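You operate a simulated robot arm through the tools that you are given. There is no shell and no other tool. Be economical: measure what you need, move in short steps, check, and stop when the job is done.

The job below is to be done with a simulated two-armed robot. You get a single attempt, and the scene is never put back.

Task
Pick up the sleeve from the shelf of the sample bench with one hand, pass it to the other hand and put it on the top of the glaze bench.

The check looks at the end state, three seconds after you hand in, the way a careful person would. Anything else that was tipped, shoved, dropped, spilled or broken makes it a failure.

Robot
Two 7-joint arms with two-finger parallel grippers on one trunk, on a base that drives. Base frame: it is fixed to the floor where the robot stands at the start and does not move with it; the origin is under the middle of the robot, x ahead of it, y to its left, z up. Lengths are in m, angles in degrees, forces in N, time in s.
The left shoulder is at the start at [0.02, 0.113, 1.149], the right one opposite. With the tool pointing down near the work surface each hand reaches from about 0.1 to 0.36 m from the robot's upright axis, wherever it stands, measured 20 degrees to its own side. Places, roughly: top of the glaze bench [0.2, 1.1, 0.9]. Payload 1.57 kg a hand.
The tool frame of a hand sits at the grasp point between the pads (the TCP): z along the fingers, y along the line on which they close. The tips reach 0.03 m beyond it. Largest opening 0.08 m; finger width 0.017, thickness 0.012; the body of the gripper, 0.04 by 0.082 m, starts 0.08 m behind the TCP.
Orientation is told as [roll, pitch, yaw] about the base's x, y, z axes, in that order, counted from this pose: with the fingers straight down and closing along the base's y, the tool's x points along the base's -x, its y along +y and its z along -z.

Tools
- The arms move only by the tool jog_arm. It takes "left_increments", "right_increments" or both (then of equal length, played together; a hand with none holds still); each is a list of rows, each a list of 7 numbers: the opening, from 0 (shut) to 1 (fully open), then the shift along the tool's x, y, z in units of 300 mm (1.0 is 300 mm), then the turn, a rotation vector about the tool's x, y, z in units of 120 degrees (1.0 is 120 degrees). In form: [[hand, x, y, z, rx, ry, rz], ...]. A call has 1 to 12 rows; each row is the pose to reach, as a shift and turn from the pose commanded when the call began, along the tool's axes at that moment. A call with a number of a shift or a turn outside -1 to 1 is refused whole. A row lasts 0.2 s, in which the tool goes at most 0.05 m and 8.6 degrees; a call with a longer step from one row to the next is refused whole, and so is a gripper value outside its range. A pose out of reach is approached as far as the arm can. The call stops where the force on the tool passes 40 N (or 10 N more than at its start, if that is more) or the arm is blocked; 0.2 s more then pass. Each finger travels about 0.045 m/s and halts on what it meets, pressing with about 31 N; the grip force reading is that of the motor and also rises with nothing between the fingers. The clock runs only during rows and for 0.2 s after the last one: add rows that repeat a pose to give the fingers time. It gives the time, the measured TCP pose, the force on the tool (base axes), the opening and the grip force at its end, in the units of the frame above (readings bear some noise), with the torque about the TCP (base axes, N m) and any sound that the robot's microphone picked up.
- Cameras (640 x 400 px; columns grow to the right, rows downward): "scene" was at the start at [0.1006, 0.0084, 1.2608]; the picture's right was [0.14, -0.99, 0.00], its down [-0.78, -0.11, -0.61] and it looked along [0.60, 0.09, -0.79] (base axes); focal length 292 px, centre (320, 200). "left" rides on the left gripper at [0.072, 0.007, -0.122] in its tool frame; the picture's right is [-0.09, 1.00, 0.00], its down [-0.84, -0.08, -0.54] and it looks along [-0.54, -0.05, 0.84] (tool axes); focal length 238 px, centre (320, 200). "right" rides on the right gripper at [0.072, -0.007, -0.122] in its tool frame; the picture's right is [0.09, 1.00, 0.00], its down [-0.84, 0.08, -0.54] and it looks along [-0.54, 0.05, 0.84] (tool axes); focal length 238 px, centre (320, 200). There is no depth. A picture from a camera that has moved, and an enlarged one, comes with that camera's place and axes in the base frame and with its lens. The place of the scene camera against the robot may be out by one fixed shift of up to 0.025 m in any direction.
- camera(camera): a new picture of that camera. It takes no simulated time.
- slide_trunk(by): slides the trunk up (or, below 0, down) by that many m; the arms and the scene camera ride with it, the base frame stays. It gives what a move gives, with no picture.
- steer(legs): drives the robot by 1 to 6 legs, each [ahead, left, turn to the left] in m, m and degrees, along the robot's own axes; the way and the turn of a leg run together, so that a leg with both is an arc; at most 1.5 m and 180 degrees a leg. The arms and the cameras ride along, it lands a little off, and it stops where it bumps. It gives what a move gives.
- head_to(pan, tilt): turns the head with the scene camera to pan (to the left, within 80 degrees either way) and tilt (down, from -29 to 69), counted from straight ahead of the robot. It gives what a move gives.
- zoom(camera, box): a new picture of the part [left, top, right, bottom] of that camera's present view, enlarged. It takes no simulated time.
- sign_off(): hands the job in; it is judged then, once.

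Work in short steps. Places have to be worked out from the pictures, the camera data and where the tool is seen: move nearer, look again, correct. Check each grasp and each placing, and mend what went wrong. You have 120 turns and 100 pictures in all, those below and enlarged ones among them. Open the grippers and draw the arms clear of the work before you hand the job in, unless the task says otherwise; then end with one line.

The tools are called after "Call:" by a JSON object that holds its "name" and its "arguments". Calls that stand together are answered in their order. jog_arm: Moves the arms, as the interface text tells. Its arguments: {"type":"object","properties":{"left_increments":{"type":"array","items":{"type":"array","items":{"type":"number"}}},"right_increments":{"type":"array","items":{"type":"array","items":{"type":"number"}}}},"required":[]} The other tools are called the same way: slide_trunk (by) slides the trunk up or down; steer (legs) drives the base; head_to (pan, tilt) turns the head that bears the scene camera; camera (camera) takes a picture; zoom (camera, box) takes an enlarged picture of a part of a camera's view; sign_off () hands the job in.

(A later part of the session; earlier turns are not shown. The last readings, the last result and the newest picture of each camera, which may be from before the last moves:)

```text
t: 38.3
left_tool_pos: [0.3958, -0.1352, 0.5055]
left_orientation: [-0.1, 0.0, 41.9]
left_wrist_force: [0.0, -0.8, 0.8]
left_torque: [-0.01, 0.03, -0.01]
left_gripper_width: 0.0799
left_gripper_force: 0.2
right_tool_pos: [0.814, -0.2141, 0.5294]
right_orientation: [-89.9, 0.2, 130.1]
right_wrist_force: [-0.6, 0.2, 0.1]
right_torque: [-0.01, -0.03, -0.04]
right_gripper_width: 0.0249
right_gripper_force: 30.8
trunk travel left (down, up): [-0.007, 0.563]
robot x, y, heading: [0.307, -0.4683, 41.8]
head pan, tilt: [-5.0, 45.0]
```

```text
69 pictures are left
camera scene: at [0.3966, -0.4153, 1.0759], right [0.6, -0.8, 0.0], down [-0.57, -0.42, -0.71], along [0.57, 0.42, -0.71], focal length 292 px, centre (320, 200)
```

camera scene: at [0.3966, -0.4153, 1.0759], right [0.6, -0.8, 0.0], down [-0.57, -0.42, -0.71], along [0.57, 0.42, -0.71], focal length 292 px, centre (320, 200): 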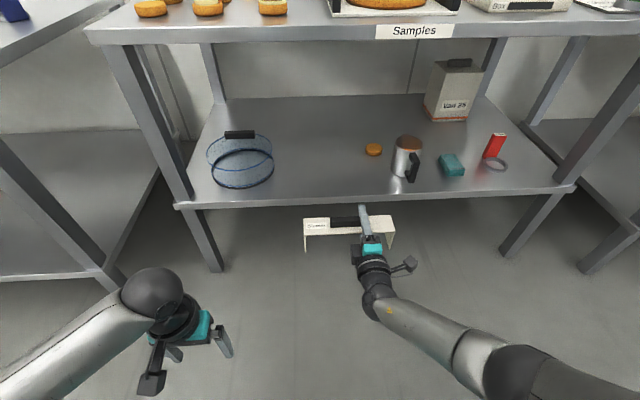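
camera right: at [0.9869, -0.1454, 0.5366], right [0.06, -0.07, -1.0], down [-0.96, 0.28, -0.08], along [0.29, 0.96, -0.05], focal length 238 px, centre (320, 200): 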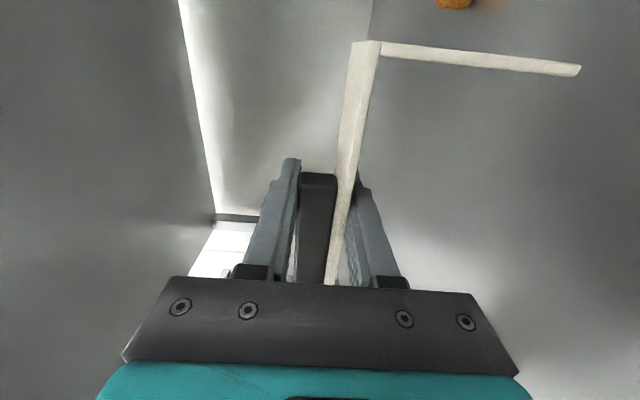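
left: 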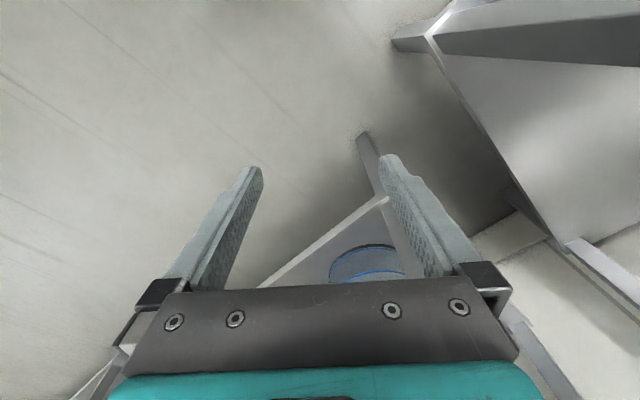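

Sleeve is clear of the bench. I raise the trunk for the handover and later placing.

Call:
{"name": "slide_trunk", "arguments": {"by": 0.38}}

Call:
{"name": "jog_arm", "arguments": {"right_increments": [[0, -0.07, 0, -0.06, 0, 0, 0], [0, -0.14, 0, -0.12, 0, 0, 0], [0, -0.21, 0, -0.18, 0, 0, 0], [0, -0.28, 0, -0.24, 0, 0, 0], [0, -0.35, 0, -0.3, 0, 0, 0], [0, -0.42, 0, -0.36, 0, 0, 0], [0, -0.48, 0, -0.4, 0, 0, 0], [0, -0.48, 0, -0.4, 0, 0, 0]], "left_increments": [[1, 0, 0.04, -0.1, 0, 0, 0], [1, 0, 0.08, -0.2, 0, 0, 0], [1, 0, 0.12, -0.3, 0, 0, 0], [1, 0, 0.16, -0.4, 0, 0, 0], [1, 0, 0.16, -0.45, 0, 0, 0], [1, 0, 0.16, -0.5, 0, 0, 0], [1, 0, 0.16, -0.5, 0, 0, 0], [1, 0, 0.16, -0.5, 0, 0, 0]]}}

Call:
{"name": "camera", "arguments": {"camera": "scene"}}

```text
t: 42.0
left_tool_pos: [0.3943, -0.1375, 0.8869]
left_orientation: [0.0, 0.0, 41.8]
left_wrist_force: [0.0, 0.2, 0.3]
left_torque: [-0.01, 0.01, 0.05]
left_gripper_width: 0.0801
left_gripper_force: 0.0
right_tool_pos: [0.8158, -0.2163, 0.9098]
right_orientation: [-89.8, 0.1, 130.1]
right_wrist_force: [-0.5, -0.4, 0.1]
right_torque: [0.02, -0.02, -0.01]
right_gripper_width: 0.0248
right_gripper_force: 30.6
trunk travel left (down, up): [-0.387, 0.183]
robot x, y, heading: [0.3068, -0.4677, 41.8]
head pan, tilt: [-5.0, 45.0]
```

```text
t: 43.8
left_tool_pos: [0.3627, -0.1, 1.0357]
left_orientation: [0.0, 0.0, 41.8]
left_wrist_force: [0.2, -0.3, -0.8]
left_torque: [0.0, 0.04, 0.0]
left_gripper_width: 0.08
left_gripper_force: 0.0
right_tool_pos: [0.6295, -0.1815, 0.9107]
right_orientation: [-89.9, 0.0, 130.1]
right_wrist_force: [0.3, -0.9, -0.3]
right_torque: [0.02, 0.0, 0.01]
right_gripper_width: 0.0247
right_gripper_force: 31.3
trunk travel left (down, up): [-0.387, 0.183]
robot x, y, heading: [0.3099, -0.4673, 42.0]
head pan, tilt: [-5.0, 45.0]
```

```text
68 pictures are left
camera scene: at [0.3967, -0.4154, 1.4559], right [0.6, -0.8, 0.0], down [-0.57, -0.42, -0.71], along [0.57, 0.42, -0.71], focal length 292 px, centre (320, 200)
```

scene: 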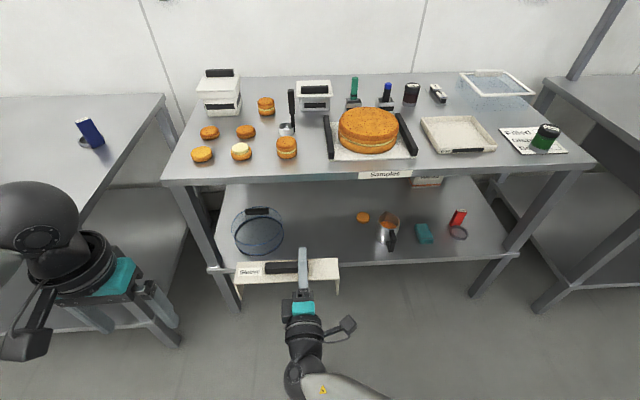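

Sleeve is held level in front of the robot (F≈0.43, L≈0). I yaw the left hand 90° so its fingers close fore-aft across the bar.

Call:
{"name": "jog_arm", "arguments": {"left_increments": [[1, 0, 0, 0, 0, 0, 0.07], [1, 0, 0, 0, 0, 0, 0.14], [1, 0, 0, 0, 0, 0, 0.21], [1, 0, 0, 0, 0, 0, 0.28], [1, 0, 0, 0, 0, 0, 0.35], [1, 0, 0, 0, 0, 0, 0.42], [1, 0, 0, 0, 0, 0, 0.49], [1, 0, 0, 0, 0, 0, 0.56], [1, 0, 0, 0, 0, 0, 0.63], [1, 0, 0, 0, 0, 0, 0.7], [1, 0, 0, 0, 0, 0, 0.764]]}}

Call:
{"name": "camera", "arguments": {"camera": "scene"}}

Call:
{"name": "camera", "arguments": {"camera": "left"}}

```text
t: 46.2
left_tool_pos: [0.3644, -0.1002, 1.0367]
left_orientation: [0.1, 0.0, -50.1]
left_wrist_force: [0.8, -0.1, 0.5]
left_torque: [0.0, 0.04, 0.02]
left_gripper_width: 0.0801
left_gripper_force: 0.0
right_tool_pos: [0.6296, -0.1816, 0.9097]
right_orientation: [-89.9, 0.0, 130.0]
right_wrist_force: [-0.5, -0.2, 0.1]
right_torque: [-0.02, 0.0, -0.01]
right_gripper_width: 0.0248
right_gripper_force: 30.6
trunk travel left (down, up): [-0.387, 0.183]
robot x, y, heading: [0.3066, -0.4693, 41.8]
head pan, tilt: [-5.0, 45.0]
```

```text
67 pictures are left
camera scene: at [0.3966, -0.4153, 1.4559], right [0.6, -0.8, 0.0], down [-0.57, -0.42, -0.71], along [0.57, 0.42, -0.71], focal length 292 px, centre (320, 200)
```

scene: 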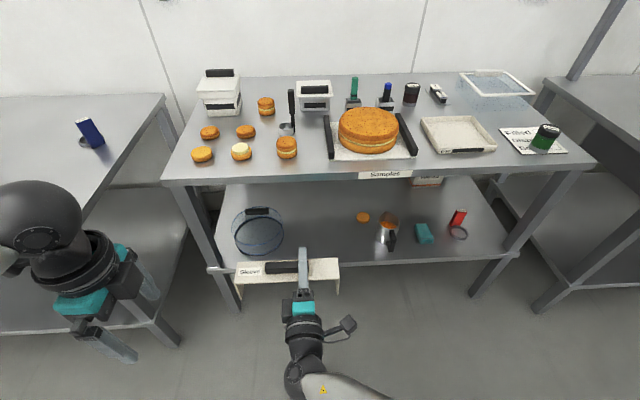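

```text
66 pictures are left
camera left: at [0.3239, -0.041, 1.1586], right [0.82, 0.57, 0.0], down [0.48, -0.69, 0.54], along [0.31, -0.45, -0.84], focal length 238 px, centre (320, 200)
```

left: 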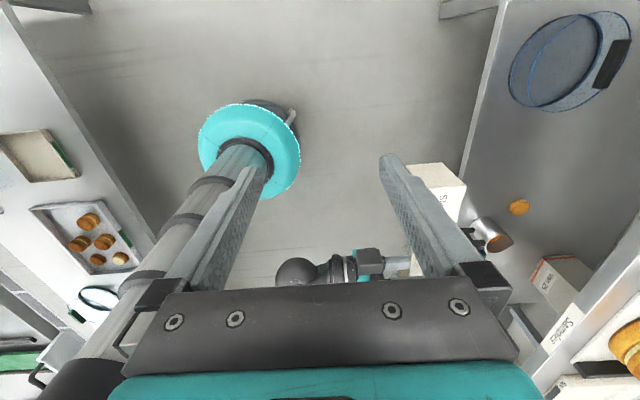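

The left hand is oriented. I move it above the bar, 0.042 m left of the right hand, still ~8 cm above it.

Call:
{"name": "jog_arm", "arguments": {"left_increments": [[1, -0.08, 0.063, 0, 0, 0, 0], [1, -0.16, 0.126, 0, 0, 0, 0], [1, -0.24, 0.189, 0, 0, 0, 0], [1, -0.32, 0.252, 0, 0, 0, 0], [1, -0.4, 0.315, 0, 0, 0, 0], [1, -0.48, 0.378, 0, 0, 0, 0], [1, -0.56, 0.441, 0, 0, 0, 0], [1, -0.636, 0.503, 0, 0, 0, 0], [1, -0.636, 0.503, 0, 0, 0, 0]]}}

Call:
{"name": "camera", "arguments": {"camera": "scene"}}

Call:
{"name": "camera", "arguments": {"camera": "left"}}

```text
t: 48.2
left_tool_pos: [0.6045, -0.1526, 1.0359]
left_orientation: [-0.1, 0.0, -49.9]
left_wrist_force: [-0.7, -0.5, -0.6]
left_torque: [0.0, 0.02, 0.01]
left_gripper_width: 0.0803
left_gripper_force: 0.1
right_tool_pos: [0.6299, -0.1806, 0.9092]
right_orientation: [-89.9, 0.1, 130.1]
right_wrist_force: [1.0, 0.7, -0.6]
right_torque: [-0.01, -0.01, 0.04]
right_gripper_width: 0.0249
right_gripper_force: 30.7
trunk travel left (down, up): [-0.387, 0.183]
robot x, y, heading: [0.308, -0.471, 41.7]
head pan, tilt: [-5.0, 45.0]
```

```text
65 pictures are left
camera scene: at [0.3962, -0.4152, 1.4559], right [0.6, -0.8, 0.0], down [-0.57, -0.42, -0.71], along [0.57, 0.42, -0.71], focal length 292 px, centre (320, 200)
```

scene: 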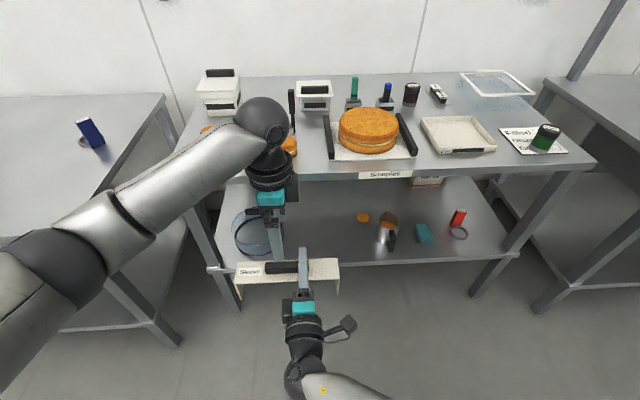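

```text
64 pictures are left
camera left: at [0.5631, -0.0922, 1.1584], right [0.82, 0.57, 0.0], down [0.48, -0.69, 0.54], along [0.31, -0.44, -0.84], focal length 238 px, centre (320, 200)
```

left: 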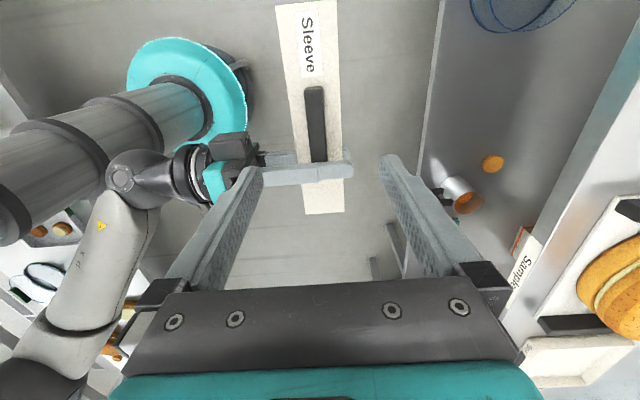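

Hand-camera geometry: bar lies ~2 mm off the left hand's centre line, gripping point ~4 mm left of bar centre, fingers clear of the right finger by ~2 cm. I descend 0.099 m.

Call:
{"name": "jog_arm", "arguments": {"left_increments": [[1, 0, -0.007, 0.07, 0, 0, 0], [1, 0, -0.007, 0.14, 0, 0, 0], [1, 0, -0.007, 0.21, 0, 0, 0], [1, 0, -0.007, 0.27, 0, 0, 0], [1, 0, -0.007, 0.33, 0, 0, 0], [1, 0, -0.007, 0.33, 0, 0, 0]]}}

Call:
{"name": "camera", "arguments": {"camera": "left"}}

Call:
{"name": "zoom", "arguments": {"camera": "scene", "box": [200, 220, 360, 320]}}

```text
t: 49.6
left_tool_pos: [0.5991, -0.1495, 0.9377]
left_orientation: [0.0, 0.0, -49.9]
left_wrist_force: [-1.3, 0.7, 0.0]
left_torque: [0.01, -0.03, 0.02]
left_gripper_width: 0.0796
left_gripper_force: 0.1
right_tool_pos: [0.6301, -0.1814, 0.9109]
right_orientation: [-90.0, 0.1, 130.1]
right_wrist_force: [0.4, 0.4, 0.7]
right_torque: [-0.01, -0.03, -0.02]
right_gripper_width: 0.0246
right_gripper_force: 31.1
trunk travel left (down, up): [-0.387, 0.183]
robot x, y, heading: [0.3068, -0.4677, 41.5]
head pan, tilt: [-5.0, 45.0]
```

```text
63 pictures are left
camera left: at [0.5592, -0.0898, 1.0604], right [0.82, 0.57, 0.0], down [0.48, -0.69, 0.54], along [0.31, -0.44, -0.84], focal length 238 px, centre (320, 200)
```

left: 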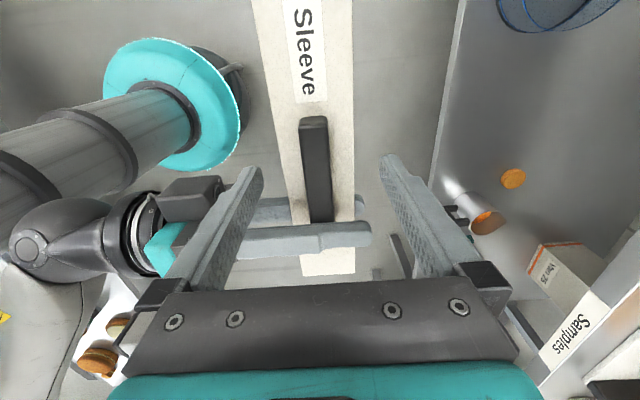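

```text
4.00 times, centred on (280, 270) of scene
camera zoom: at [0.3965, -0.4153, 1.4559], right [0.6, -0.8, 0.0], down [-0.57, -0.42, -0.71], along [0.57, 0.42, -0.71], focal length 1170 px, centre (480, -80)
```

zoom: 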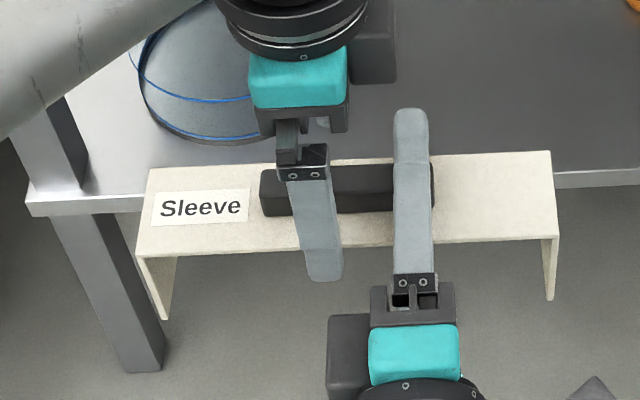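

Everything lines up. I close the left gripper on the bar.

Call:
{"name": "jog_arm", "arguments": {"left_increments": [[0, 0, 0, 0, 0, 0, 0], [0, 0, 0, 0, 0, 0, 0], [0, 0, 0, 0, 0, 0, 0], [0, 0, 0, 0, 0, 0, 0], [0, 0, 0, 0, 0, 0, 0], [0, 0, 0, 0, 0, 0, 0], [0, 0, 0, 0, 0, 0, 0]]}}

Call:
{"name": "camera", "arguments": {"camera": "left"}}

Call:
{"name": "zoom", "arguments": {"camera": "scene", "box": [200, 220, 360, 320]}}

```text
t: 51.2
left_tool_pos: [0.6, -0.151, 0.9385]
left_orientation: [-0.2, -0.1, -49.9]
left_wrist_force: [-8.9, -9.4, 5.1]
left_torque: [-0.35, 0.09, -0.14]
left_gripper_width: 0.017
left_gripper_force: 31.3
right_tool_pos: [0.6314, -0.1809, 0.9107]
right_orientation: [-89.9, 0.1, 130.1]
right_wrist_force: [8.9, 8.7, -6.1]
right_torque: [-0.05, 0.0, -0.42]
right_gripper_width: 0.0253
right_gripper_force: 31.0
trunk travel left (down, up): [-0.387, 0.183]
robot x, y, heading: [0.3053, -0.4655, 41.9]
head pan, tilt: [-5.0, 45.0]
```

```text
61 pictures are left
camera left: at [0.5592, -0.0904, 1.0605], right [0.82, 0.57, 0.0], down [0.48, -0.69, 0.54], along [0.31, -0.45, -0.84], focal length 238 px, centre (320, 200)
```

left: 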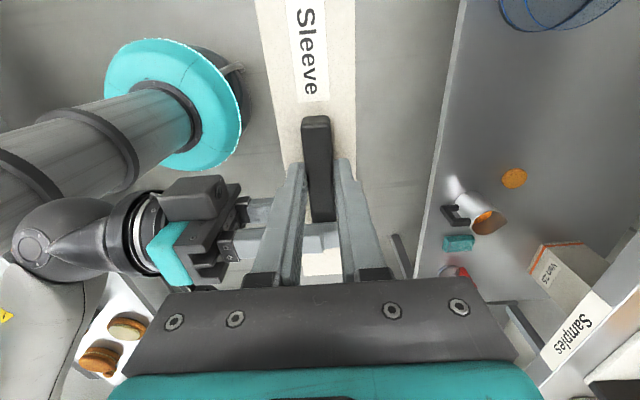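

```text
4.00 times, centred on (280, 270) of scene
camera zoom: at [0.3965, -0.4153, 1.4559], right [0.6, -0.8, 0.0], down [-0.57, -0.42, -0.71], along [0.57, 0.42, -0.71], focal length 1170 px, centre (480, -80)
```

zoom: 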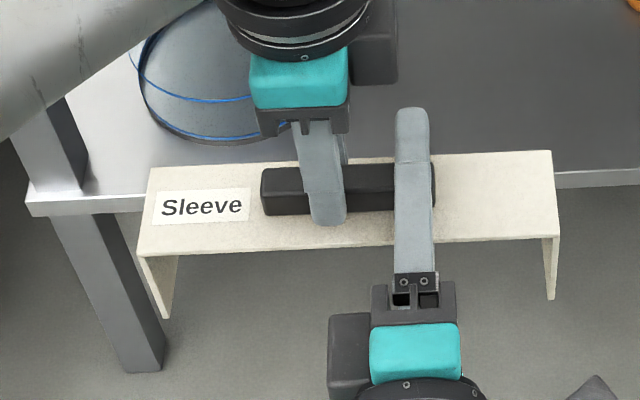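

The left hand holds the bar (17 mm). I open the right hand partly-to-full and see that the left alone keeps it.

Call:
{"name": "jog_arm", "arguments": {"right_increments": [[0.5, 0, 0, 0, 0, 0, 0], [0.8, 0, 0, 0, 0, 0, 0], [0.8, 0, 0, 0, 0, 0, 0], [0.8, 0, 0, 0, 0, 0, 0], [0.8, 0, 0, 0, 0, 0, 0]], "left_increments": [[0, 0, 0, 0, 0, 0, 0], [0, 0, 0, 0, 0, 0, 0], [0, 0, 0, 0, 0, 0, 0], [0, 0, 0, 0, 0, 0, 0], [0, 0, 0, 0, 0, 0, 0]]}}

Call:
{"name": "zoom", "arguments": {"camera": "scene", "box": [200, 220, 360, 320]}}

Call:
{"name": "camera", "arguments": {"camera": "right"}}

```text
t: 52.4
left_tool_pos: [0.6002, -0.1491, 0.9389]
left_orientation: [0.0, -0.1, -50.0]
left_wrist_force: [0.3, -0.4, 0.6]
left_torque: [-0.02, -0.03, 0.0]
left_gripper_width: 0.0165
left_gripper_force: 30.3
right_tool_pos: [0.6299, -0.1797, 0.9106]
right_orientation: [-89.9, 0.2, 130.2]
right_wrist_force: [0.4, 0.2, 0.2]
right_torque: [0.03, 0.0, 0.0]
right_gripper_width: 0.064
right_gripper_force: 0.0
trunk travel left (down, up): [-0.387, 0.183]
robot x, y, heading: [0.3091, -0.4681, 41.9]
head pan, tilt: [-5.0, 45.0]
```

```text
4.00 times, centred on (280, 270) of scene
camera zoom: at [0.3966, -0.4153, 1.4559], right [0.6, -0.8, 0.0], down [-0.57, -0.42, -0.71], along [0.57, 0.42, -0.71], focal length 1170 px, centre (480, -80)
```

zoom: 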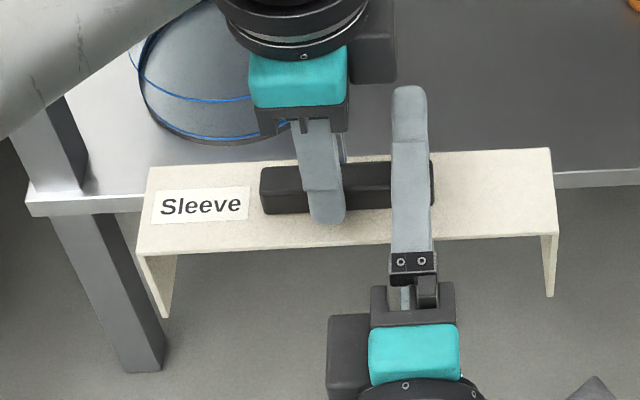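

```text
58 pictures are left
camera right: at [0.5837, -0.3145, 0.9176], right [0.06, -0.07, -1.0], down [-0.95, 0.29, -0.08], along [0.29, 0.95, -0.05], focal length 238 px, centre (320, 200)
```

right: 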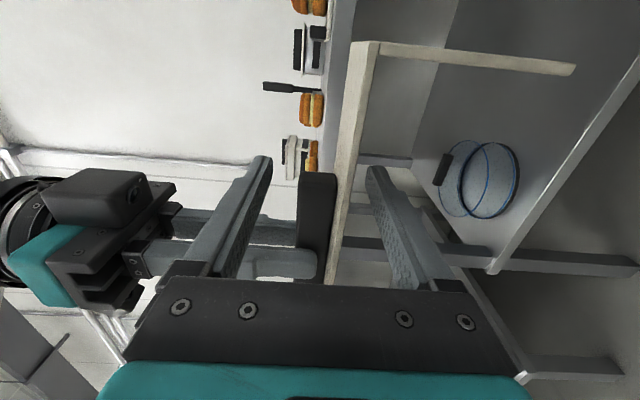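

Left hand holds the sleeve level on its own. I withdraw the right hand straight back, then to the right.

Call:
{"name": "jog_arm", "arguments": {"right_increments": [[0.8, 0, 0, -0.1, 0, 0, 0], [0.8, 0, 0, -0.2, 0, 0, 0], [0.8, 0, 0, -0.3, 0, 0, 0], [0.8, 0.12, 0, -0.3, 0, 0, 0], [0.8, 0.24, 0, -0.3, 0, 0, 0], [0.8, 0.36, 0, -0.3, 0, 0, 0], [0.8, 0.48, 0, -0.3, 0, 0, 0], [0.8, 0.6, 0, -0.3, 0, 0, 0], [0.8, 0.72, 0, -0.3, 0, 0, 0]]}}

Call:
{"name": "camera", "arguments": {"camera": "scene"}}

```text
t: 54.4
left_tool_pos: [0.5999, -0.1499, 0.9387]
left_orientation: [0.0, 0.0, -49.9]
left_wrist_force: [-0.3, 0.0, 0.1]
left_torque: [0.01, 0.04, 0.0]
left_gripper_width: 0.0169
left_gripper_force: 30.7
right_tool_pos: [0.7005, -0.4097, 0.9087]
right_orientation: [-89.9, 0.0, 130.1]
right_wrist_force: [0.1, -1.0, -0.2]
right_torque: [-0.01, -0.05, 0.03]
right_gripper_width: 0.0636
right_gripper_force: 0.0
trunk travel left (down, up): [-0.387, 0.183]
robot x, y, heading: [0.3064, -0.467, 41.8]
head pan, tilt: [-5.0, 45.0]
```

```text
57 pictures are left
camera scene: at [0.3968, -0.4157, 1.4559], right [0.6, -0.8, 0.0], down [-0.57, -0.42, -0.71], along [0.57, 0.42, -0.71], focal length 292 px, centre (320, 200)
```

scene: 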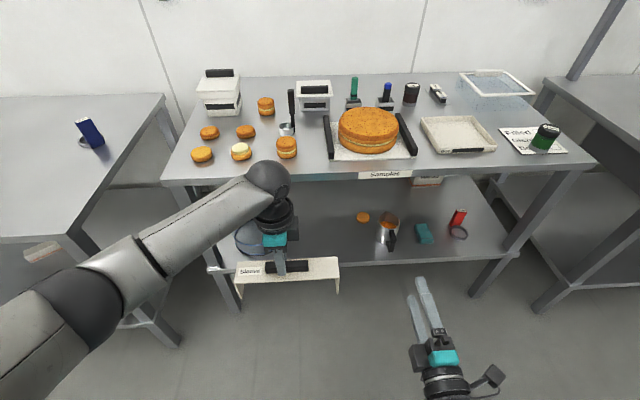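

Handover done. I raise the trunk 0.17 m, then slide left along the benches to stand before the glaze bench.

Call:
{"name": "slide_trunk", "arguments": {"by": 0.17}}

Call:
{"name": "steer", "arguments": {"legs": [[0.03, 0.95, -1]]}}

Call:
{"name": "head_to", "arguments": {"pan": 10, "tilt": 40}}

Call:
{"name": "camera", "arguments": {"camera": "scene"}}

Call:
{"name": "camera", "arguments": {"camera": "left"}}

```text
t: 56.3
left_tool_pos: [0.6, -0.1491, 1.108]
left_orientation: [0.0, 0.0, -49.9]
left_wrist_force: [0.2, 0.1, -1.1]
left_torque: [-0.02, -0.01, -0.01]
left_gripper_width: 0.0166
left_gripper_force: 31.0
right_tool_pos: [0.7009, -0.4102, 1.0784]
right_orientation: [-89.9, 0.1, 130.1]
right_wrist_force: [0.1, 0.4, -0.5]
right_torque: [0.01, 0.01, 0.06]
right_gripper_width: 0.0641
right_gripper_force: 0.1
trunk travel left (down, up): [-0.557, 0.013]
robot x, y, heading: [0.3112, -0.4688, 41.9]
head pan, tilt: [-5.0, 45.0]
```

```text
t: 61.3
left_tool_pos: [-0.0058, 0.5839, 1.1093]
left_orientation: [0.0, 0.1, -50.7]
left_wrist_force: [0.4, -0.4, -0.1]
left_torque: [0.05, 0.0, -0.03]
left_gripper_width: 0.0166
left_gripper_force: 31.2
right_tool_pos: [0.0905, 0.3204, 1.0797]
right_orientation: [-89.9, 0.1, 129.4]
right_wrist_force: [1.2, -0.4, -0.2]
right_torque: [0.01, 0.01, -0.02]
right_gripper_width: 0.0641
right_gripper_force: 0.1
trunk travel left (down, up): [-0.557, 0.013]
robot x, y, heading: [-0.3018, 0.2691, 40.8]
head pan, tilt: [-5.0, 45.0]
```

```text
t: 62.0
left_tool_pos: [-0.0047, 0.5839, 1.1078]
left_orientation: [0.1, 0.0, -50.6]
left_wrist_force: [-0.5, -0.7, 0.0]
left_torque: [-0.03, -0.02, 0.03]
left_gripper_width: 0.0169
left_gripper_force: 31.4
right_tool_pos: [0.0915, 0.3209, 1.0793]
right_orientation: [-89.9, 0.1, 129.3]
right_wrist_force: [-0.5, 0.7, -0.1]
right_torque: [-0.01, 0.04, -0.01]
right_gripper_width: 0.064
right_gripper_force: 0.1
trunk travel left (down, up): [-0.557, 0.013]
robot x, y, heading: [-0.2985, 0.2718, 40.6]
head pan, tilt: [10.0, 40.0]
```

```text
56 pictures are left
camera scene: at [-0.2247, 0.3388, 1.6331], right [0.78, -0.63, 0.0], down [-0.41, -0.5, -0.77], along [0.48, 0.59, -0.64], focal length 292 px, centre (320, 200)
```

scene: 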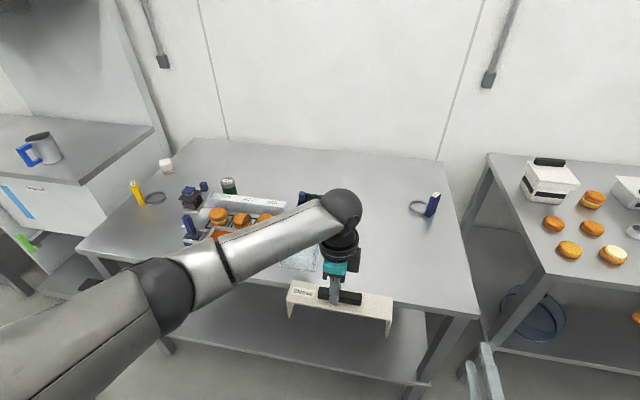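

```text
55 pictures are left
camera left: at [-0.0452, 0.6435, 1.2307], right [0.83, 0.56, 0.0], down [0.47, -0.7, 0.54], along [0.3, -0.45, -0.84], focal length 238 px, centre (320, 200)
```

left: 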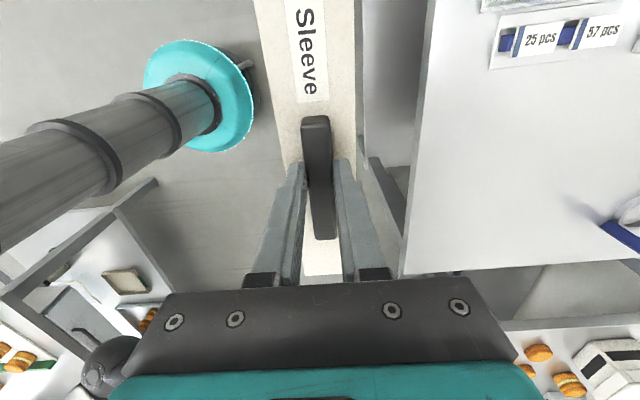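

Free area on the glaze bench: right part, e≈-0.47…-0.06, n≈0.51…0.88, away from the card, tray and the blue box/ring. I drive 0.2 m ahead and 0.18 m right with the sleeve ~10 cm above the top.

Call:
{"name": "steer", "arguments": {"legs": [[0, -0.18, 0], [0.2, 0, 0]]}}

Call:
{"name": "camera", "arguments": {"camera": "scene"}}

Call:
{"name": "camera", "arguments": {"camera": "left"}}

```text
t: 64.8
left_tool_pos: [0.2727, 0.584, 1.1067]
left_orientation: [0.1, 0.0, -50.5]
left_wrist_force: [0.6, -0.6, -0.1]
left_torque: [-0.02, -0.02, -0.01]
left_gripper_width: 0.017
left_gripper_force: 31.1
right_tool_pos: [0.3701, 0.3231, 1.0799]
right_orientation: [-89.8, 0.1, 129.4]
right_wrist_force: [-0.4, 0.2, -0.3]
right_torque: [0.01, -0.03, 0.0]
right_gripper_width: 0.0642
right_gripper_force: 0.1
trunk travel left (down, up): [-0.557, 0.013]
robot x, y, heading: [-0.0232, 0.2689, 41.2]
head pan, tilt: [10.0, 40.0]
```

```text
54 pictures are left
camera scene: at [0.0541, 0.3398, 1.6331], right [0.78, -0.63, 0.0], down [-0.4, -0.5, -0.77], along [0.48, 0.6, -0.64], focal length 292 px, centre (320, 200)
```

scene: 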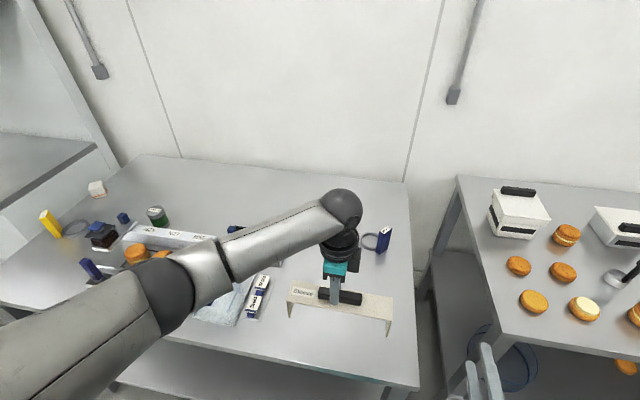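

```text
53 pictures are left
camera left: at [0.2324, 0.645, 1.2305], right [0.83, 0.56, 0.0], down [0.47, -0.69, 0.54], along [0.3, -0.45, -0.84], focal length 238 px, centre (320, 200)
```

left: 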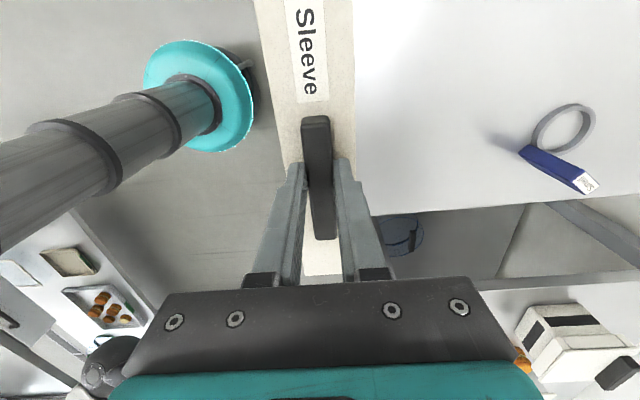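

The sleeve is over the bench near its front edge; I move it 6.5 cm further in and 3 cm right, then lower 7 cm.

Call:
{"name": "jog_arm", "arguments": {"left_increments": [[0, -0.03, 0.07, 0, 0, 0, 0], [0, -0.07, 0.14, 0, 0, 0, 0], [0, -0.1, 0.22, 0, 0, 0, 0], [0, -0.1, 0.22, 0.08, 0, 0, 0], [0, -0.1, 0.22, 0.16, 0, 0, 0], [0, -0.1, 0.22, 0.23, 0, 0, 0], [0, -0.1, 0.22, 0.23, 0, 0, 0]]}}

Call:
{"name": "camera", "arguments": {"camera": "scene"}}

Call:
{"name": "camera", "arguments": {"camera": "right"}}

```text
t: 66.4
left_tool_pos: [0.3398, 0.6, 1.0399]
left_orientation: [-0.1, 0.0, -50.5]
left_wrist_force: [0.3, 0.5, -0.4]
left_torque: [0.01, -0.01, -0.03]
left_gripper_width: 0.0169
left_gripper_force: 31.4
right_tool_pos: [0.3694, 0.3232, 1.0789]
right_orientation: [-90.0, 0.0, 129.4]
right_wrist_force: [0.8, 0.1, -0.3]
right_torque: [-0.03, 0.0, 0.01]
right_gripper_width: 0.064
right_gripper_force: 0.0
trunk travel left (down, up): [-0.557, 0.013]
robot x, y, heading: [-0.0236, 0.2698, 41.1]
head pan, tilt: [10.0, 40.0]
```

```text
52 pictures are left
camera scene: at [0.0532, 0.3395, 1.6331], right [0.78, -0.63, 0.0], down [-0.4, -0.5, -0.77], along [0.48, 0.6, -0.64], focal length 292 px, centre (320, 200)
```

scene: 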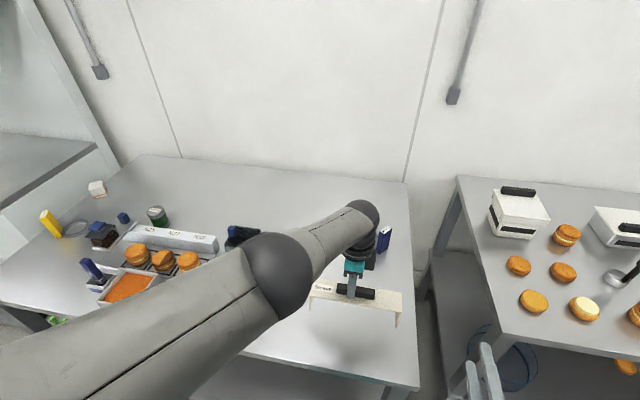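

```text
51 pictures are left
camera right: at [0.3213, 0.1903, 1.0866], right [0.06, -0.07, -1.0], down [-0.95, 0.3, -0.08], along [0.3, 0.95, -0.05], focal length 238 px, centre (320, 200)
```

right: 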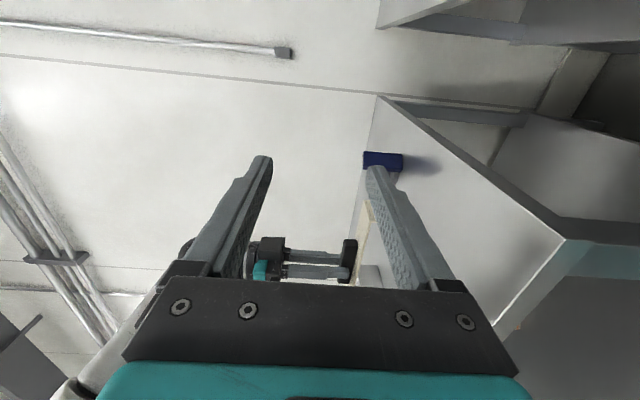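

Position good (n≈0.65, e≈-0.24). I lower another 2.7 cm gently and watch the force.

Call:
{"name": "jog_arm", "arguments": {"left_increments": [[0, 0, 0, 0.03, 0, 0, 0], [0, 0, 0, 0.06, 0, 0, 0], [0, 0, 0, 0.09, 0, 0, 0], [0, 0, 0, 0.09, 0, 0, 0]]}}

Call:
{"name": "zoom", "arguments": {"camera": "scene", "box": [280, 240, 440, 340]}}

```text
t: 67.4
left_tool_pos: [0.3319, 0.5997, 1.025]
left_orientation: [0.0, 0.0, -50.5]
left_wrist_force: [-0.6, 0.4, -0.1]
left_torque: [-0.01, -0.04, -0.02]
left_gripper_width: 0.0167
left_gripper_force: 31.1
left hand out of reach, approached as far as the arm can: row 1, 2, 3, 4
right_tool_pos: [0.3711, 0.3225, 1.0798]
right_orientation: [-89.9, 0.1, 129.6]
right_wrist_force: [-0.3, 0.3, -0.8]
right_torque: [-0.03, -0.01, -0.04]
right_gripper_width: 0.064
right_gripper_force: 0.0
trunk travel left (down, up): [-0.557, 0.013]
robot x, y, heading: [-0.0247, 0.2671, 41.2]
head pan, tilt: [10.0, 40.0]
```

```text
4.00 times, centred on (360, 290) of scene
camera zoom: at [0.0535, 0.3392, 1.6331], right [0.78, -0.63, 0.0], down [-0.4, -0.5, -0.77], along [0.48, 0.6, -0.64], focal length 1170 px, centre (160, -160)
```

zoom: 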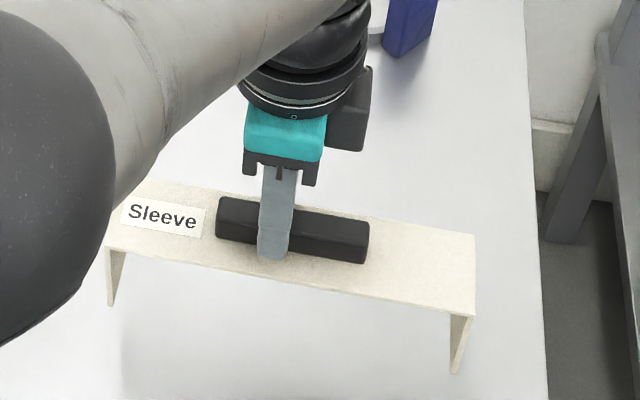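

The arm is at its reach limit, so I lower with the trunk in small steps.

Call:
{"name": "slide_trunk", "arguments": {"by": -0.015}}

Call:
{"name": "zoom", "arguments": {"camera": "scene", "box": [280, 240, 440, 340]}}

```text
t: 68.0
left_tool_pos: [0.3315, 0.5983, 1.0095]
left_orientation: [0.0, 0.0, -50.6]
left_wrist_force: [-0.6, -0.7, 0.1]
left_torque: [-0.04, 0.04, 0.02]
left_gripper_width: 0.0169
left_gripper_force: 31.5
right_tool_pos: [0.3708, 0.3221, 1.0639]
right_orientation: [-89.9, 0.1, 129.4]
right_wrist_force: [-0.5, -1.4, 0.6]
right_torque: [-0.02, 0.01, -0.01]
right_gripper_width: 0.0637
right_gripper_force: 0.1
trunk travel left (down, up): [-0.542, 0.028]
robot x, y, heading: [-0.0271, 0.2676, 41.0]
head pan, tilt: [10.0, 40.0]
```

```text
4.00 times, centred on (360, 290) of scene
camera zoom: at [0.0533, 0.3391, 1.6181], right [0.78, -0.63, 0.0], down [-0.4, -0.5, -0.77], along [0.48, 0.6, -0.64], focal length 1170 px, centre (160, -160)
```

zoom: 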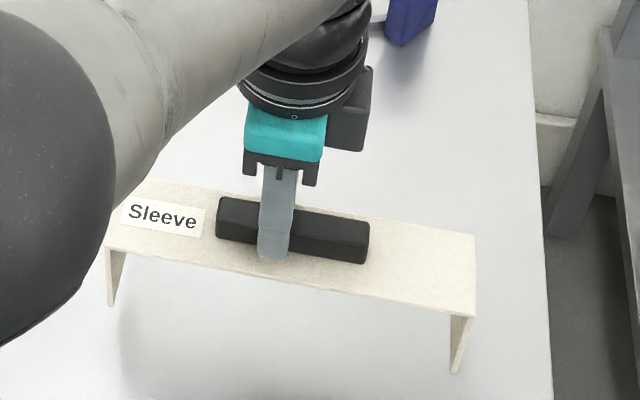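

No contact yet; shadow contact is still apart. I go down in 5 mm steps.

Call:
{"name": "slide_trunk", "arguments": {"by": -0.005}}

Call:
{"name": "slide_trunk", "arguments": {"by": -0.004}}

Call:
{"name": "zoom", "arguments": {"camera": "scene", "box": [280, 240, 440, 340]}}

```text
t: 68.6
left_tool_pos: [0.3329, 0.5988, 1.0043]
left_orientation: [0.0, 0.0, -50.5]
left_wrist_force: [0.5, 0.7, -0.8]
left_torque: [0.02, 0.01, -0.03]
left_gripper_width: 0.0167
left_gripper_force: 30.9
right_tool_pos: [0.3698, 0.323, 1.0593]
right_orientation: [-89.8, 0.1, 129.5]
right_wrist_force: [0.5, 0.3, -0.4]
right_torque: [0.0, -0.02, -0.02]
right_gripper_width: 0.064
right_gripper_force: 0.0
trunk travel left (down, up): [-0.537, 0.033]
robot x, y, heading: [-0.0228, 0.2697, 41.2]
head pan, tilt: [10.0, 40.0]
```

```text
t: 69.1
left_tool_pos: [0.3316, 0.5984, 1.0]
left_orientation: [-0.1, 0.0, -50.4]
left_wrist_force: [0.2, 0.7, -0.4]
left_torque: [0.01, 0.01, 0.01]
left_gripper_width: 0.017
left_gripper_force: 30.8
right_tool_pos: [0.3697, 0.3225, 1.0549]
right_orientation: [-89.8, 0.1, 129.5]
right_wrist_force: [-0.1, -0.2, -0.6]
right_torque: [-0.01, 0.01, -0.03]
right_gripper_width: 0.0642
right_gripper_force: 0.1
trunk travel left (down, up): [-0.533, 0.037]
robot x, y, heading: [-0.0245, 0.2683, 40.9]
head pan, tilt: [10.0, 40.0]
```

```text
4.00 times, centred on (360, 290) of scene
camera zoom: at [0.0534, 0.3391, 1.6091], right [0.78, -0.63, 0.0], down [-0.4, -0.5, -0.77], along [0.48, 0.6, -0.64], focal length 1170 px, centre (160, -160)
```

zoom: 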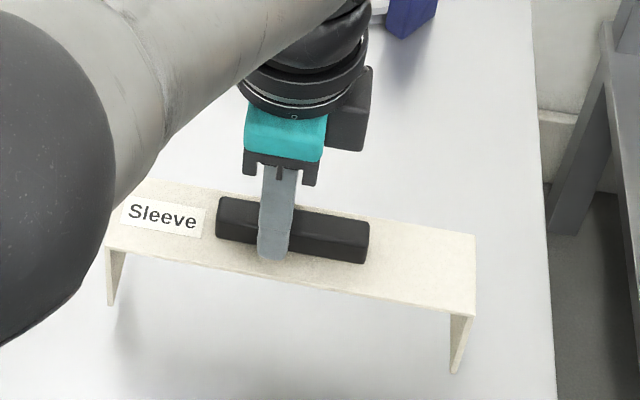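

Still free. I continue in small steps.

Call:
{"name": "slide_trunk", "arguments": {"by": -0.004}}

Call:
{"name": "slide_trunk", "arguments": {"by": -0.003}}

Call:
{"name": "zoom", "arguments": {"camera": "scene", "box": [280, 240, 440, 340]}}

```text
t: 69.6
left_tool_pos: [0.3321, 0.5974, 0.997]
left_orientation: [0.0, 0.0, -50.5]
left_wrist_force: [-0.2, 0.5, -0.8]
left_torque: [0.05, -0.01, 0.01]
left_gripper_width: 0.017
left_gripper_force: 30.8
right_tool_pos: [0.3699, 0.3234, 1.0513]
right_orientation: [-89.9, 0.1, 129.5]
right_wrist_force: [0.1, 0.1, 0.1]
right_torque: [0.0, 0.0, 0.0]
right_gripper_width: 0.0638
right_gripper_force: 0.1
trunk travel left (down, up): [-0.529, 0.041]
robot x, y, heading: [-0.0228, 0.2669, 41.3]
head pan, tilt: [10.0, 40.0]
```

```text
t: 70.2
left_tool_pos: [0.3303, 0.5981, 0.993]
left_orientation: [0.1, -0.1, -50.5]
left_wrist_force: [0.3, -0.3, -0.8]
left_torque: [0.01, 0.02, 0.03]
left_gripper_width: 0.0167
left_gripper_force: 31.5
right_tool_pos: [0.371, 0.3232, 1.0481]
right_orientation: [-89.9, 0.2, 129.5]
right_wrist_force: [-0.2, 0.0, -0.3]
right_torque: [-0.02, 0.01, 0.0]
right_gripper_width: 0.064
right_gripper_force: 0.2
trunk travel left (down, up): [-0.526, 0.044]
robot x, y, heading: [-0.0256, 0.2686, 41.2]
head pan, tilt: [10.0, 40.0]
```

```text
4.00 times, centred on (360, 290) of scene
camera zoom: at [0.0534, 0.3392, 1.6021], right [0.78, -0.63, 0.0], down [-0.4, -0.5, -0.77], along [0.48, 0.6, -0.64], focal length 1170 px, centre (160, -160)
```

zoom: 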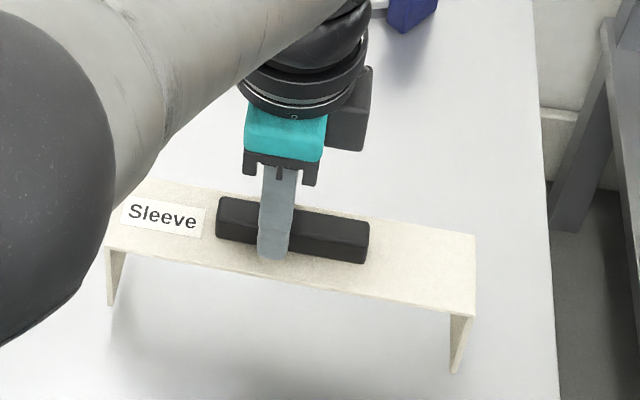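

The shadows are converging on the feet; I keep stepping down.

Call:
{"name": "slide_trunk", "arguments": {"by": -0.004}}

Call:
{"name": "slide_trunk", "arguments": {"by": -0.003}}

Call:
{"name": "zoom", "arguments": {"camera": "scene", "box": [280, 240, 440, 340]}}

```text
t: 70.7
left_tool_pos: [0.3311, 0.5989, 0.9884]
left_orientation: [0.0, 0.0, -50.5]
left_wrist_force: [-0.5, 0.0, 0.2]
left_torque: [0.01, 0.0, 0.02]
left_gripper_width: 0.0169
left_gripper_force: 30.7
right_tool_pos: [0.3696, 0.3233, 1.0446]
right_orientation: [-89.9, 0.2, 129.5]
right_wrist_force: [0.3, -0.3, 0.1]
right_torque: [0.03, 0.0, 0.01]
right_gripper_width: 0.0641
right_gripper_force: 0.0
trunk travel left (down, up): [-0.522, 0.048]
robot x, y, heading: [-0.0244, 0.2734, 41.3]
head pan, tilt: [10.0, 40.0]
```

```text
t: 71.2
left_tool_pos: [0.3312, 0.5975, 0.987]
left_orientation: [0.0, -0.1, -50.5]
left_wrist_force: [-0.2, 0.1, -1.2]
left_torque: [-0.01, -0.02, -0.03]
left_gripper_width: 0.017
left_gripper_force: 30.8
right_tool_pos: [0.3692, 0.3231, 1.0419]
right_orientation: [-89.9, 0.1, 129.5]
right_wrist_force: [-0.4, -0.2, 0.3]
right_torque: [0.0, 0.01, 0.02]
right_gripper_width: 0.064
right_gripper_force: 0.1
trunk travel left (down, up): [-0.519, 0.051]
robot x, y, heading: [-0.0272, 0.2692, 41.0]
head pan, tilt: [10.0, 40.0]
```

```text
4.00 times, centred on (360, 290) of scene
camera zoom: at [0.0534, 0.3392, 1.5951], right [0.78, -0.63, 0.0], down [-0.4, -0.5, -0.77], along [0.48, 0.6, -0.64], focal length 1170 px, centre (160, -160)
```

zoom: 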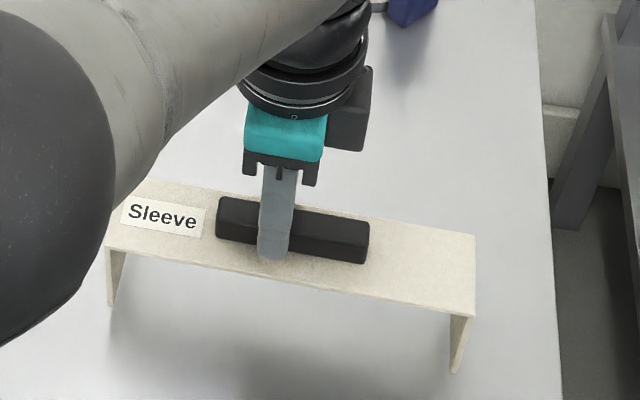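

No contact reading yet; continuing.

Call:
{"name": "slide_trunk", "arguments": {"by": -0.004}}

Call:
{"name": "slide_trunk", "arguments": {"by": -0.004}}

Call:
{"name": "zoom", "arguments": {"camera": "scene", "box": [280, 240, 440, 340]}}

```text
t: 71.7
left_tool_pos: [0.3319, 0.5986, 0.9818]
left_orientation: [0.0, 0.0, -50.5]
left_wrist_force: [-0.3, -0.2, -0.3]
left_torque: [0.01, 0.03, -0.01]
left_gripper_width: 0.017
left_gripper_force: 31.2
right_tool_pos: [0.3701, 0.3229, 1.0367]
right_orientation: [-90.0, 0.1, 129.5]
right_wrist_force: [0.0, -0.1, -0.2]
right_torque: [0.0, 0.02, -0.01]
right_gripper_width: 0.064
right_gripper_force: 0.1
trunk travel left (down, up): [-0.515, 0.055]
robot x, y, heading: [-0.0248, 0.2696, 41.4]
head pan, tilt: [10.0, 40.0]
```

```text
t: 72.3
left_tool_pos: [0.3313, 0.5993, 0.9775]
left_orientation: [0.0, 0.0, -50.5]
left_wrist_force: [-0.5, 0.6, -1.0]
left_torque: [-0.04, 0.0, 0.0]
left_gripper_width: 0.0168
left_gripper_force: 31.2
right_tool_pos: [0.3696, 0.3232, 1.0335]
right_orientation: [-89.9, 0.1, 129.4]
right_wrist_force: [0.5, 0.3, 0.3]
right_torque: [0.0, 0.01, 0.0]
right_gripper_width: 0.064
right_gripper_force: 0.0
trunk travel left (down, up): [-0.511, 0.059]
robot x, y, heading: [-0.025, 0.2669, 41.3]
head pan, tilt: [10.0, 40.0]
```

```text
4.00 times, centred on (360, 290) of scene
camera zoom: at [0.0534, 0.3391, 1.5871], right [0.78, -0.63, 0.0], down [-0.4, -0.5, -0.77], along [0.48, 0.6, -0.64], focal length 1170 px, centre (160, -160)
```

zoom: 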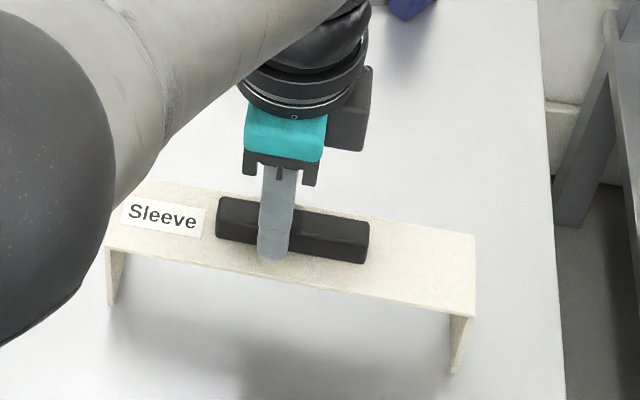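

Shadow shows a small remaining gap. I continue with two more steps.

Call:
{"name": "slide_trunk", "arguments": {"by": -0.004}}

Call:
{"name": "slide_trunk", "arguments": {"by": -0.004}}

Call:
{"name": "camera", "arguments": {"camera": "right"}}

Call:
{"name": "zoom", "arguments": {"camera": "scene", "box": [280, 240, 440, 340]}}

```text
t: 72.8
left_tool_pos: [0.3324, 0.5985, 0.974]
left_orientation: [0.0, 0.0, -50.4]
left_wrist_force: [0.2, 0.1, -0.2]
left_torque: [-0.04, 0.01, -0.02]
left_gripper_width: 0.0168
left_gripper_force: 30.7
right_tool_pos: [0.3695, 0.3234, 1.0293]
right_orientation: [-89.9, 0.1, 129.5]
right_wrist_force: [0.4, -0.3, 0.5]
right_torque: [0.01, -0.04, -0.01]
right_gripper_width: 0.0641
right_gripper_force: 0.2
trunk travel left (down, up): [-0.507, 0.063]
robot x, y, heading: [-0.0239, 0.2695, 40.9]
head pan, tilt: [10.0, 40.0]
```

```text
t: 73.3
left_tool_pos: [0.3311, 0.5992, 0.9699]
left_orientation: [0.0, 0.0, -50.5]
left_wrist_force: [0.2, -0.4, 0.4]
left_torque: [0.04, 0.04, 0.03]
left_gripper_width: 0.0167
left_gripper_force: 30.2
right_tool_pos: [0.3705, 0.3223, 1.0255]
right_orientation: [-89.9, 0.1, 129.5]
right_wrist_force: [-0.2, -0.2, -0.3]
right_torque: [0.01, 0.0, 0.02]
right_gripper_width: 0.0639
right_gripper_force: 0.1
trunk travel left (down, up): [-0.503, 0.067]
robot x, y, heading: [-0.0202, 0.2665, 41.0]
head pan, tilt: [10.0, 40.0]
```

```text
44 pictures are left
camera right: at [0.3215, 0.19, 1.0326], right [0.06, -0.07, -1.0], down [-0.95, 0.3, -0.08], along [0.3, 0.95, -0.05], focal length 238 px, centre (320, 200)
```

right: 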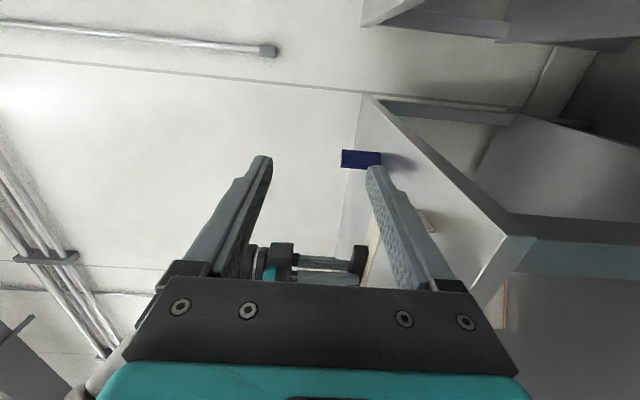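

```text
4.00 times, centred on (360, 290) of scene
camera zoom: at [0.0534, 0.3391, 1.5791], right [0.78, -0.63, 0.0], down [-0.4, -0.5, -0.77], along [0.48, 0.6, -0.64], focal length 1170 px, centre (160, -160)
```

zoom: 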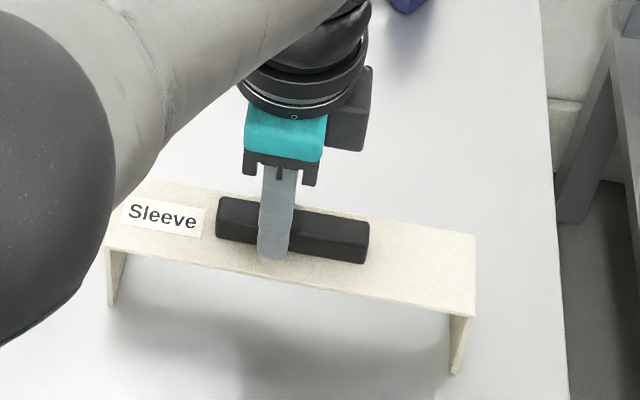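

Feet should be nearing the surface, though no force yet. I continue 4 mm at a time.

Call:
{"name": "slide_trunk", "arguments": {"by": -0.004}}

Call:
{"name": "slide_trunk", "arguments": {"by": -0.004}}

Call:
{"name": "camera", "arguments": {"camera": "left"}}

Call:
{"name": "camera", "arguments": {"camera": "scene"}}

```text
t: 73.9
left_tool_pos: [0.3326, 0.5991, 0.9689]
left_orientation: [0.3, 0.1, -50.5]
left_wrist_force: [-3.9, -0.6, 20.9]
left_torque: [0.26, 0.44, 0.03]
left_gripper_width: 0.0168
left_gripper_force: 31.3
right_tool_pos: [0.3684, 0.3215, 1.0225]
right_orientation: [-90.0, 0.1, 129.5]
right_wrist_force: [0.5, 0.0, -0.3]
right_torque: [-0.01, 0.02, 0.01]
right_gripper_width: 0.0641
right_gripper_force: 0.1
trunk travel left (down, up): [-0.499, 0.071]
robot x, y, heading: [-0.0188, 0.2649, 41.0]
head pan, tilt: [10.0, 40.0]
```

```text
t: 74.4
left_tool_pos: [0.332, 0.5985, 0.9641]
left_orientation: [0.4, -0.1, -50.5]
left_wrist_force: [-2.8, 0.1, 28.4]
left_torque: [-0.13, 0.15, 0.05]
left_gripper_width: 0.0171
left_gripper_force: 30.9
right_tool_pos: [0.3687, 0.3222, 1.0179]
right_orientation: [-90.0, 0.1, 129.5]
right_wrist_force: [0.2, -0.2, 0.0]
right_torque: [-0.03, 0.02, 0.03]
right_gripper_width: 0.064
right_gripper_force: 0.1
trunk travel left (down, up): [-0.495, 0.075]
robot x, y, heading: [-0.0208, 0.272, 41.1]
head pan, tilt: [10.0, 40.0]
```

```text
42 pictures are left
camera left: at [0.2912, 0.6585, 1.0871], right [0.83, 0.56, 0.01], down [0.47, -0.7, 0.54], along [0.31, -0.45, -0.84], focal length 238 px, centre (320, 200)
```

left: 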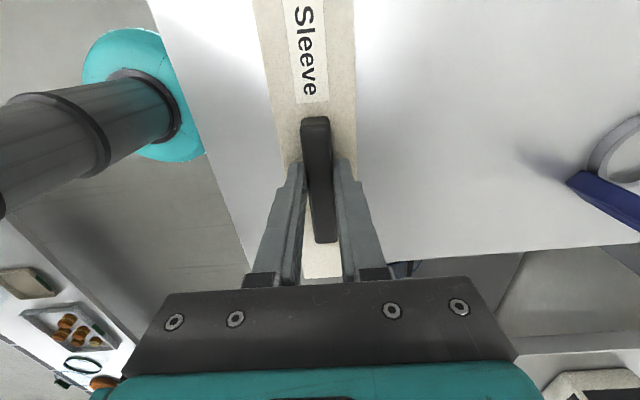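

```text
41 pictures are left
camera scene: at [0.0513, 0.3376, 1.5714], right [0.78, -0.63, 0.0], down [-0.4, -0.5, -0.77], along [0.48, 0.6, -0.64], focal length 292 px, centre (320, 200)
```

scene: 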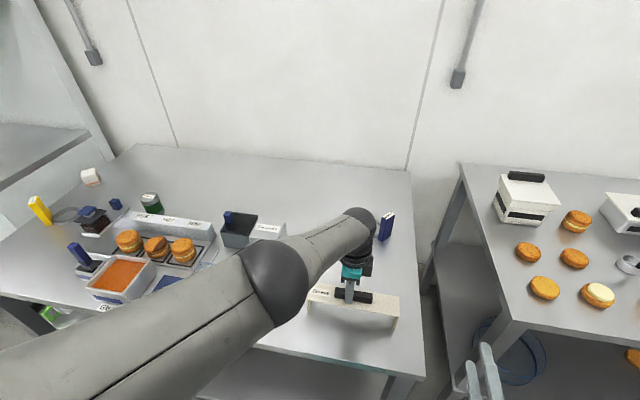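

Contact: 28 N upward, the sleeve sits on the bench surface. I ease the trunk up 4 mm to unload, then open the left gripper.

Call:
{"name": "slide_trunk", "arguments": {"by": 0.004}}

Call:
{"name": "zoom", "arguments": {"camera": "scene", "box": [280, 240, 440, 340]}}

```text
t: 74.9
left_tool_pos: [0.3306, 0.598, 0.9649]
left_orientation: [-0.2, 0.0, -50.3]
left_wrist_force: [2.2, -0.4, 3.0]
left_torque: [-0.34, -0.43, 0.14]
left_gripper_width: 0.0169
left_gripper_force: 31.1
right_tool_pos: [0.3692, 0.3224, 1.0212]
right_orientation: [-89.9, 0.1, 129.4]
right_wrist_force: [-0.7, -1.3, 0.5]
right_torque: [-0.01, -0.01, 0.01]
right_gripper_width: 0.0641
right_gripper_force: 0.1
trunk travel left (down, up): [-0.499, 0.071]
robot x, y, heading: [-0.0249, 0.2674, 41.2]
head pan, tilt: [10.0, 40.0]
```

```text
4.00 times, centred on (360, 290) of scene
camera zoom: at [0.053, 0.3388, 1.575], right [0.78, -0.63, 0.0], down [-0.4, -0.5, -0.77], along [0.48, 0.6, -0.64], focal length 1170 px, centre (160, -160)
```

zoom: 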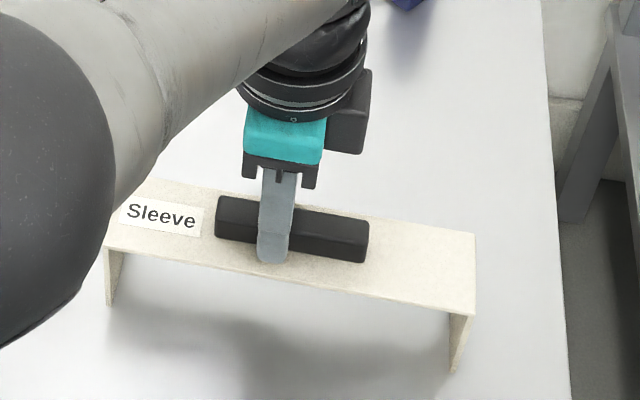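

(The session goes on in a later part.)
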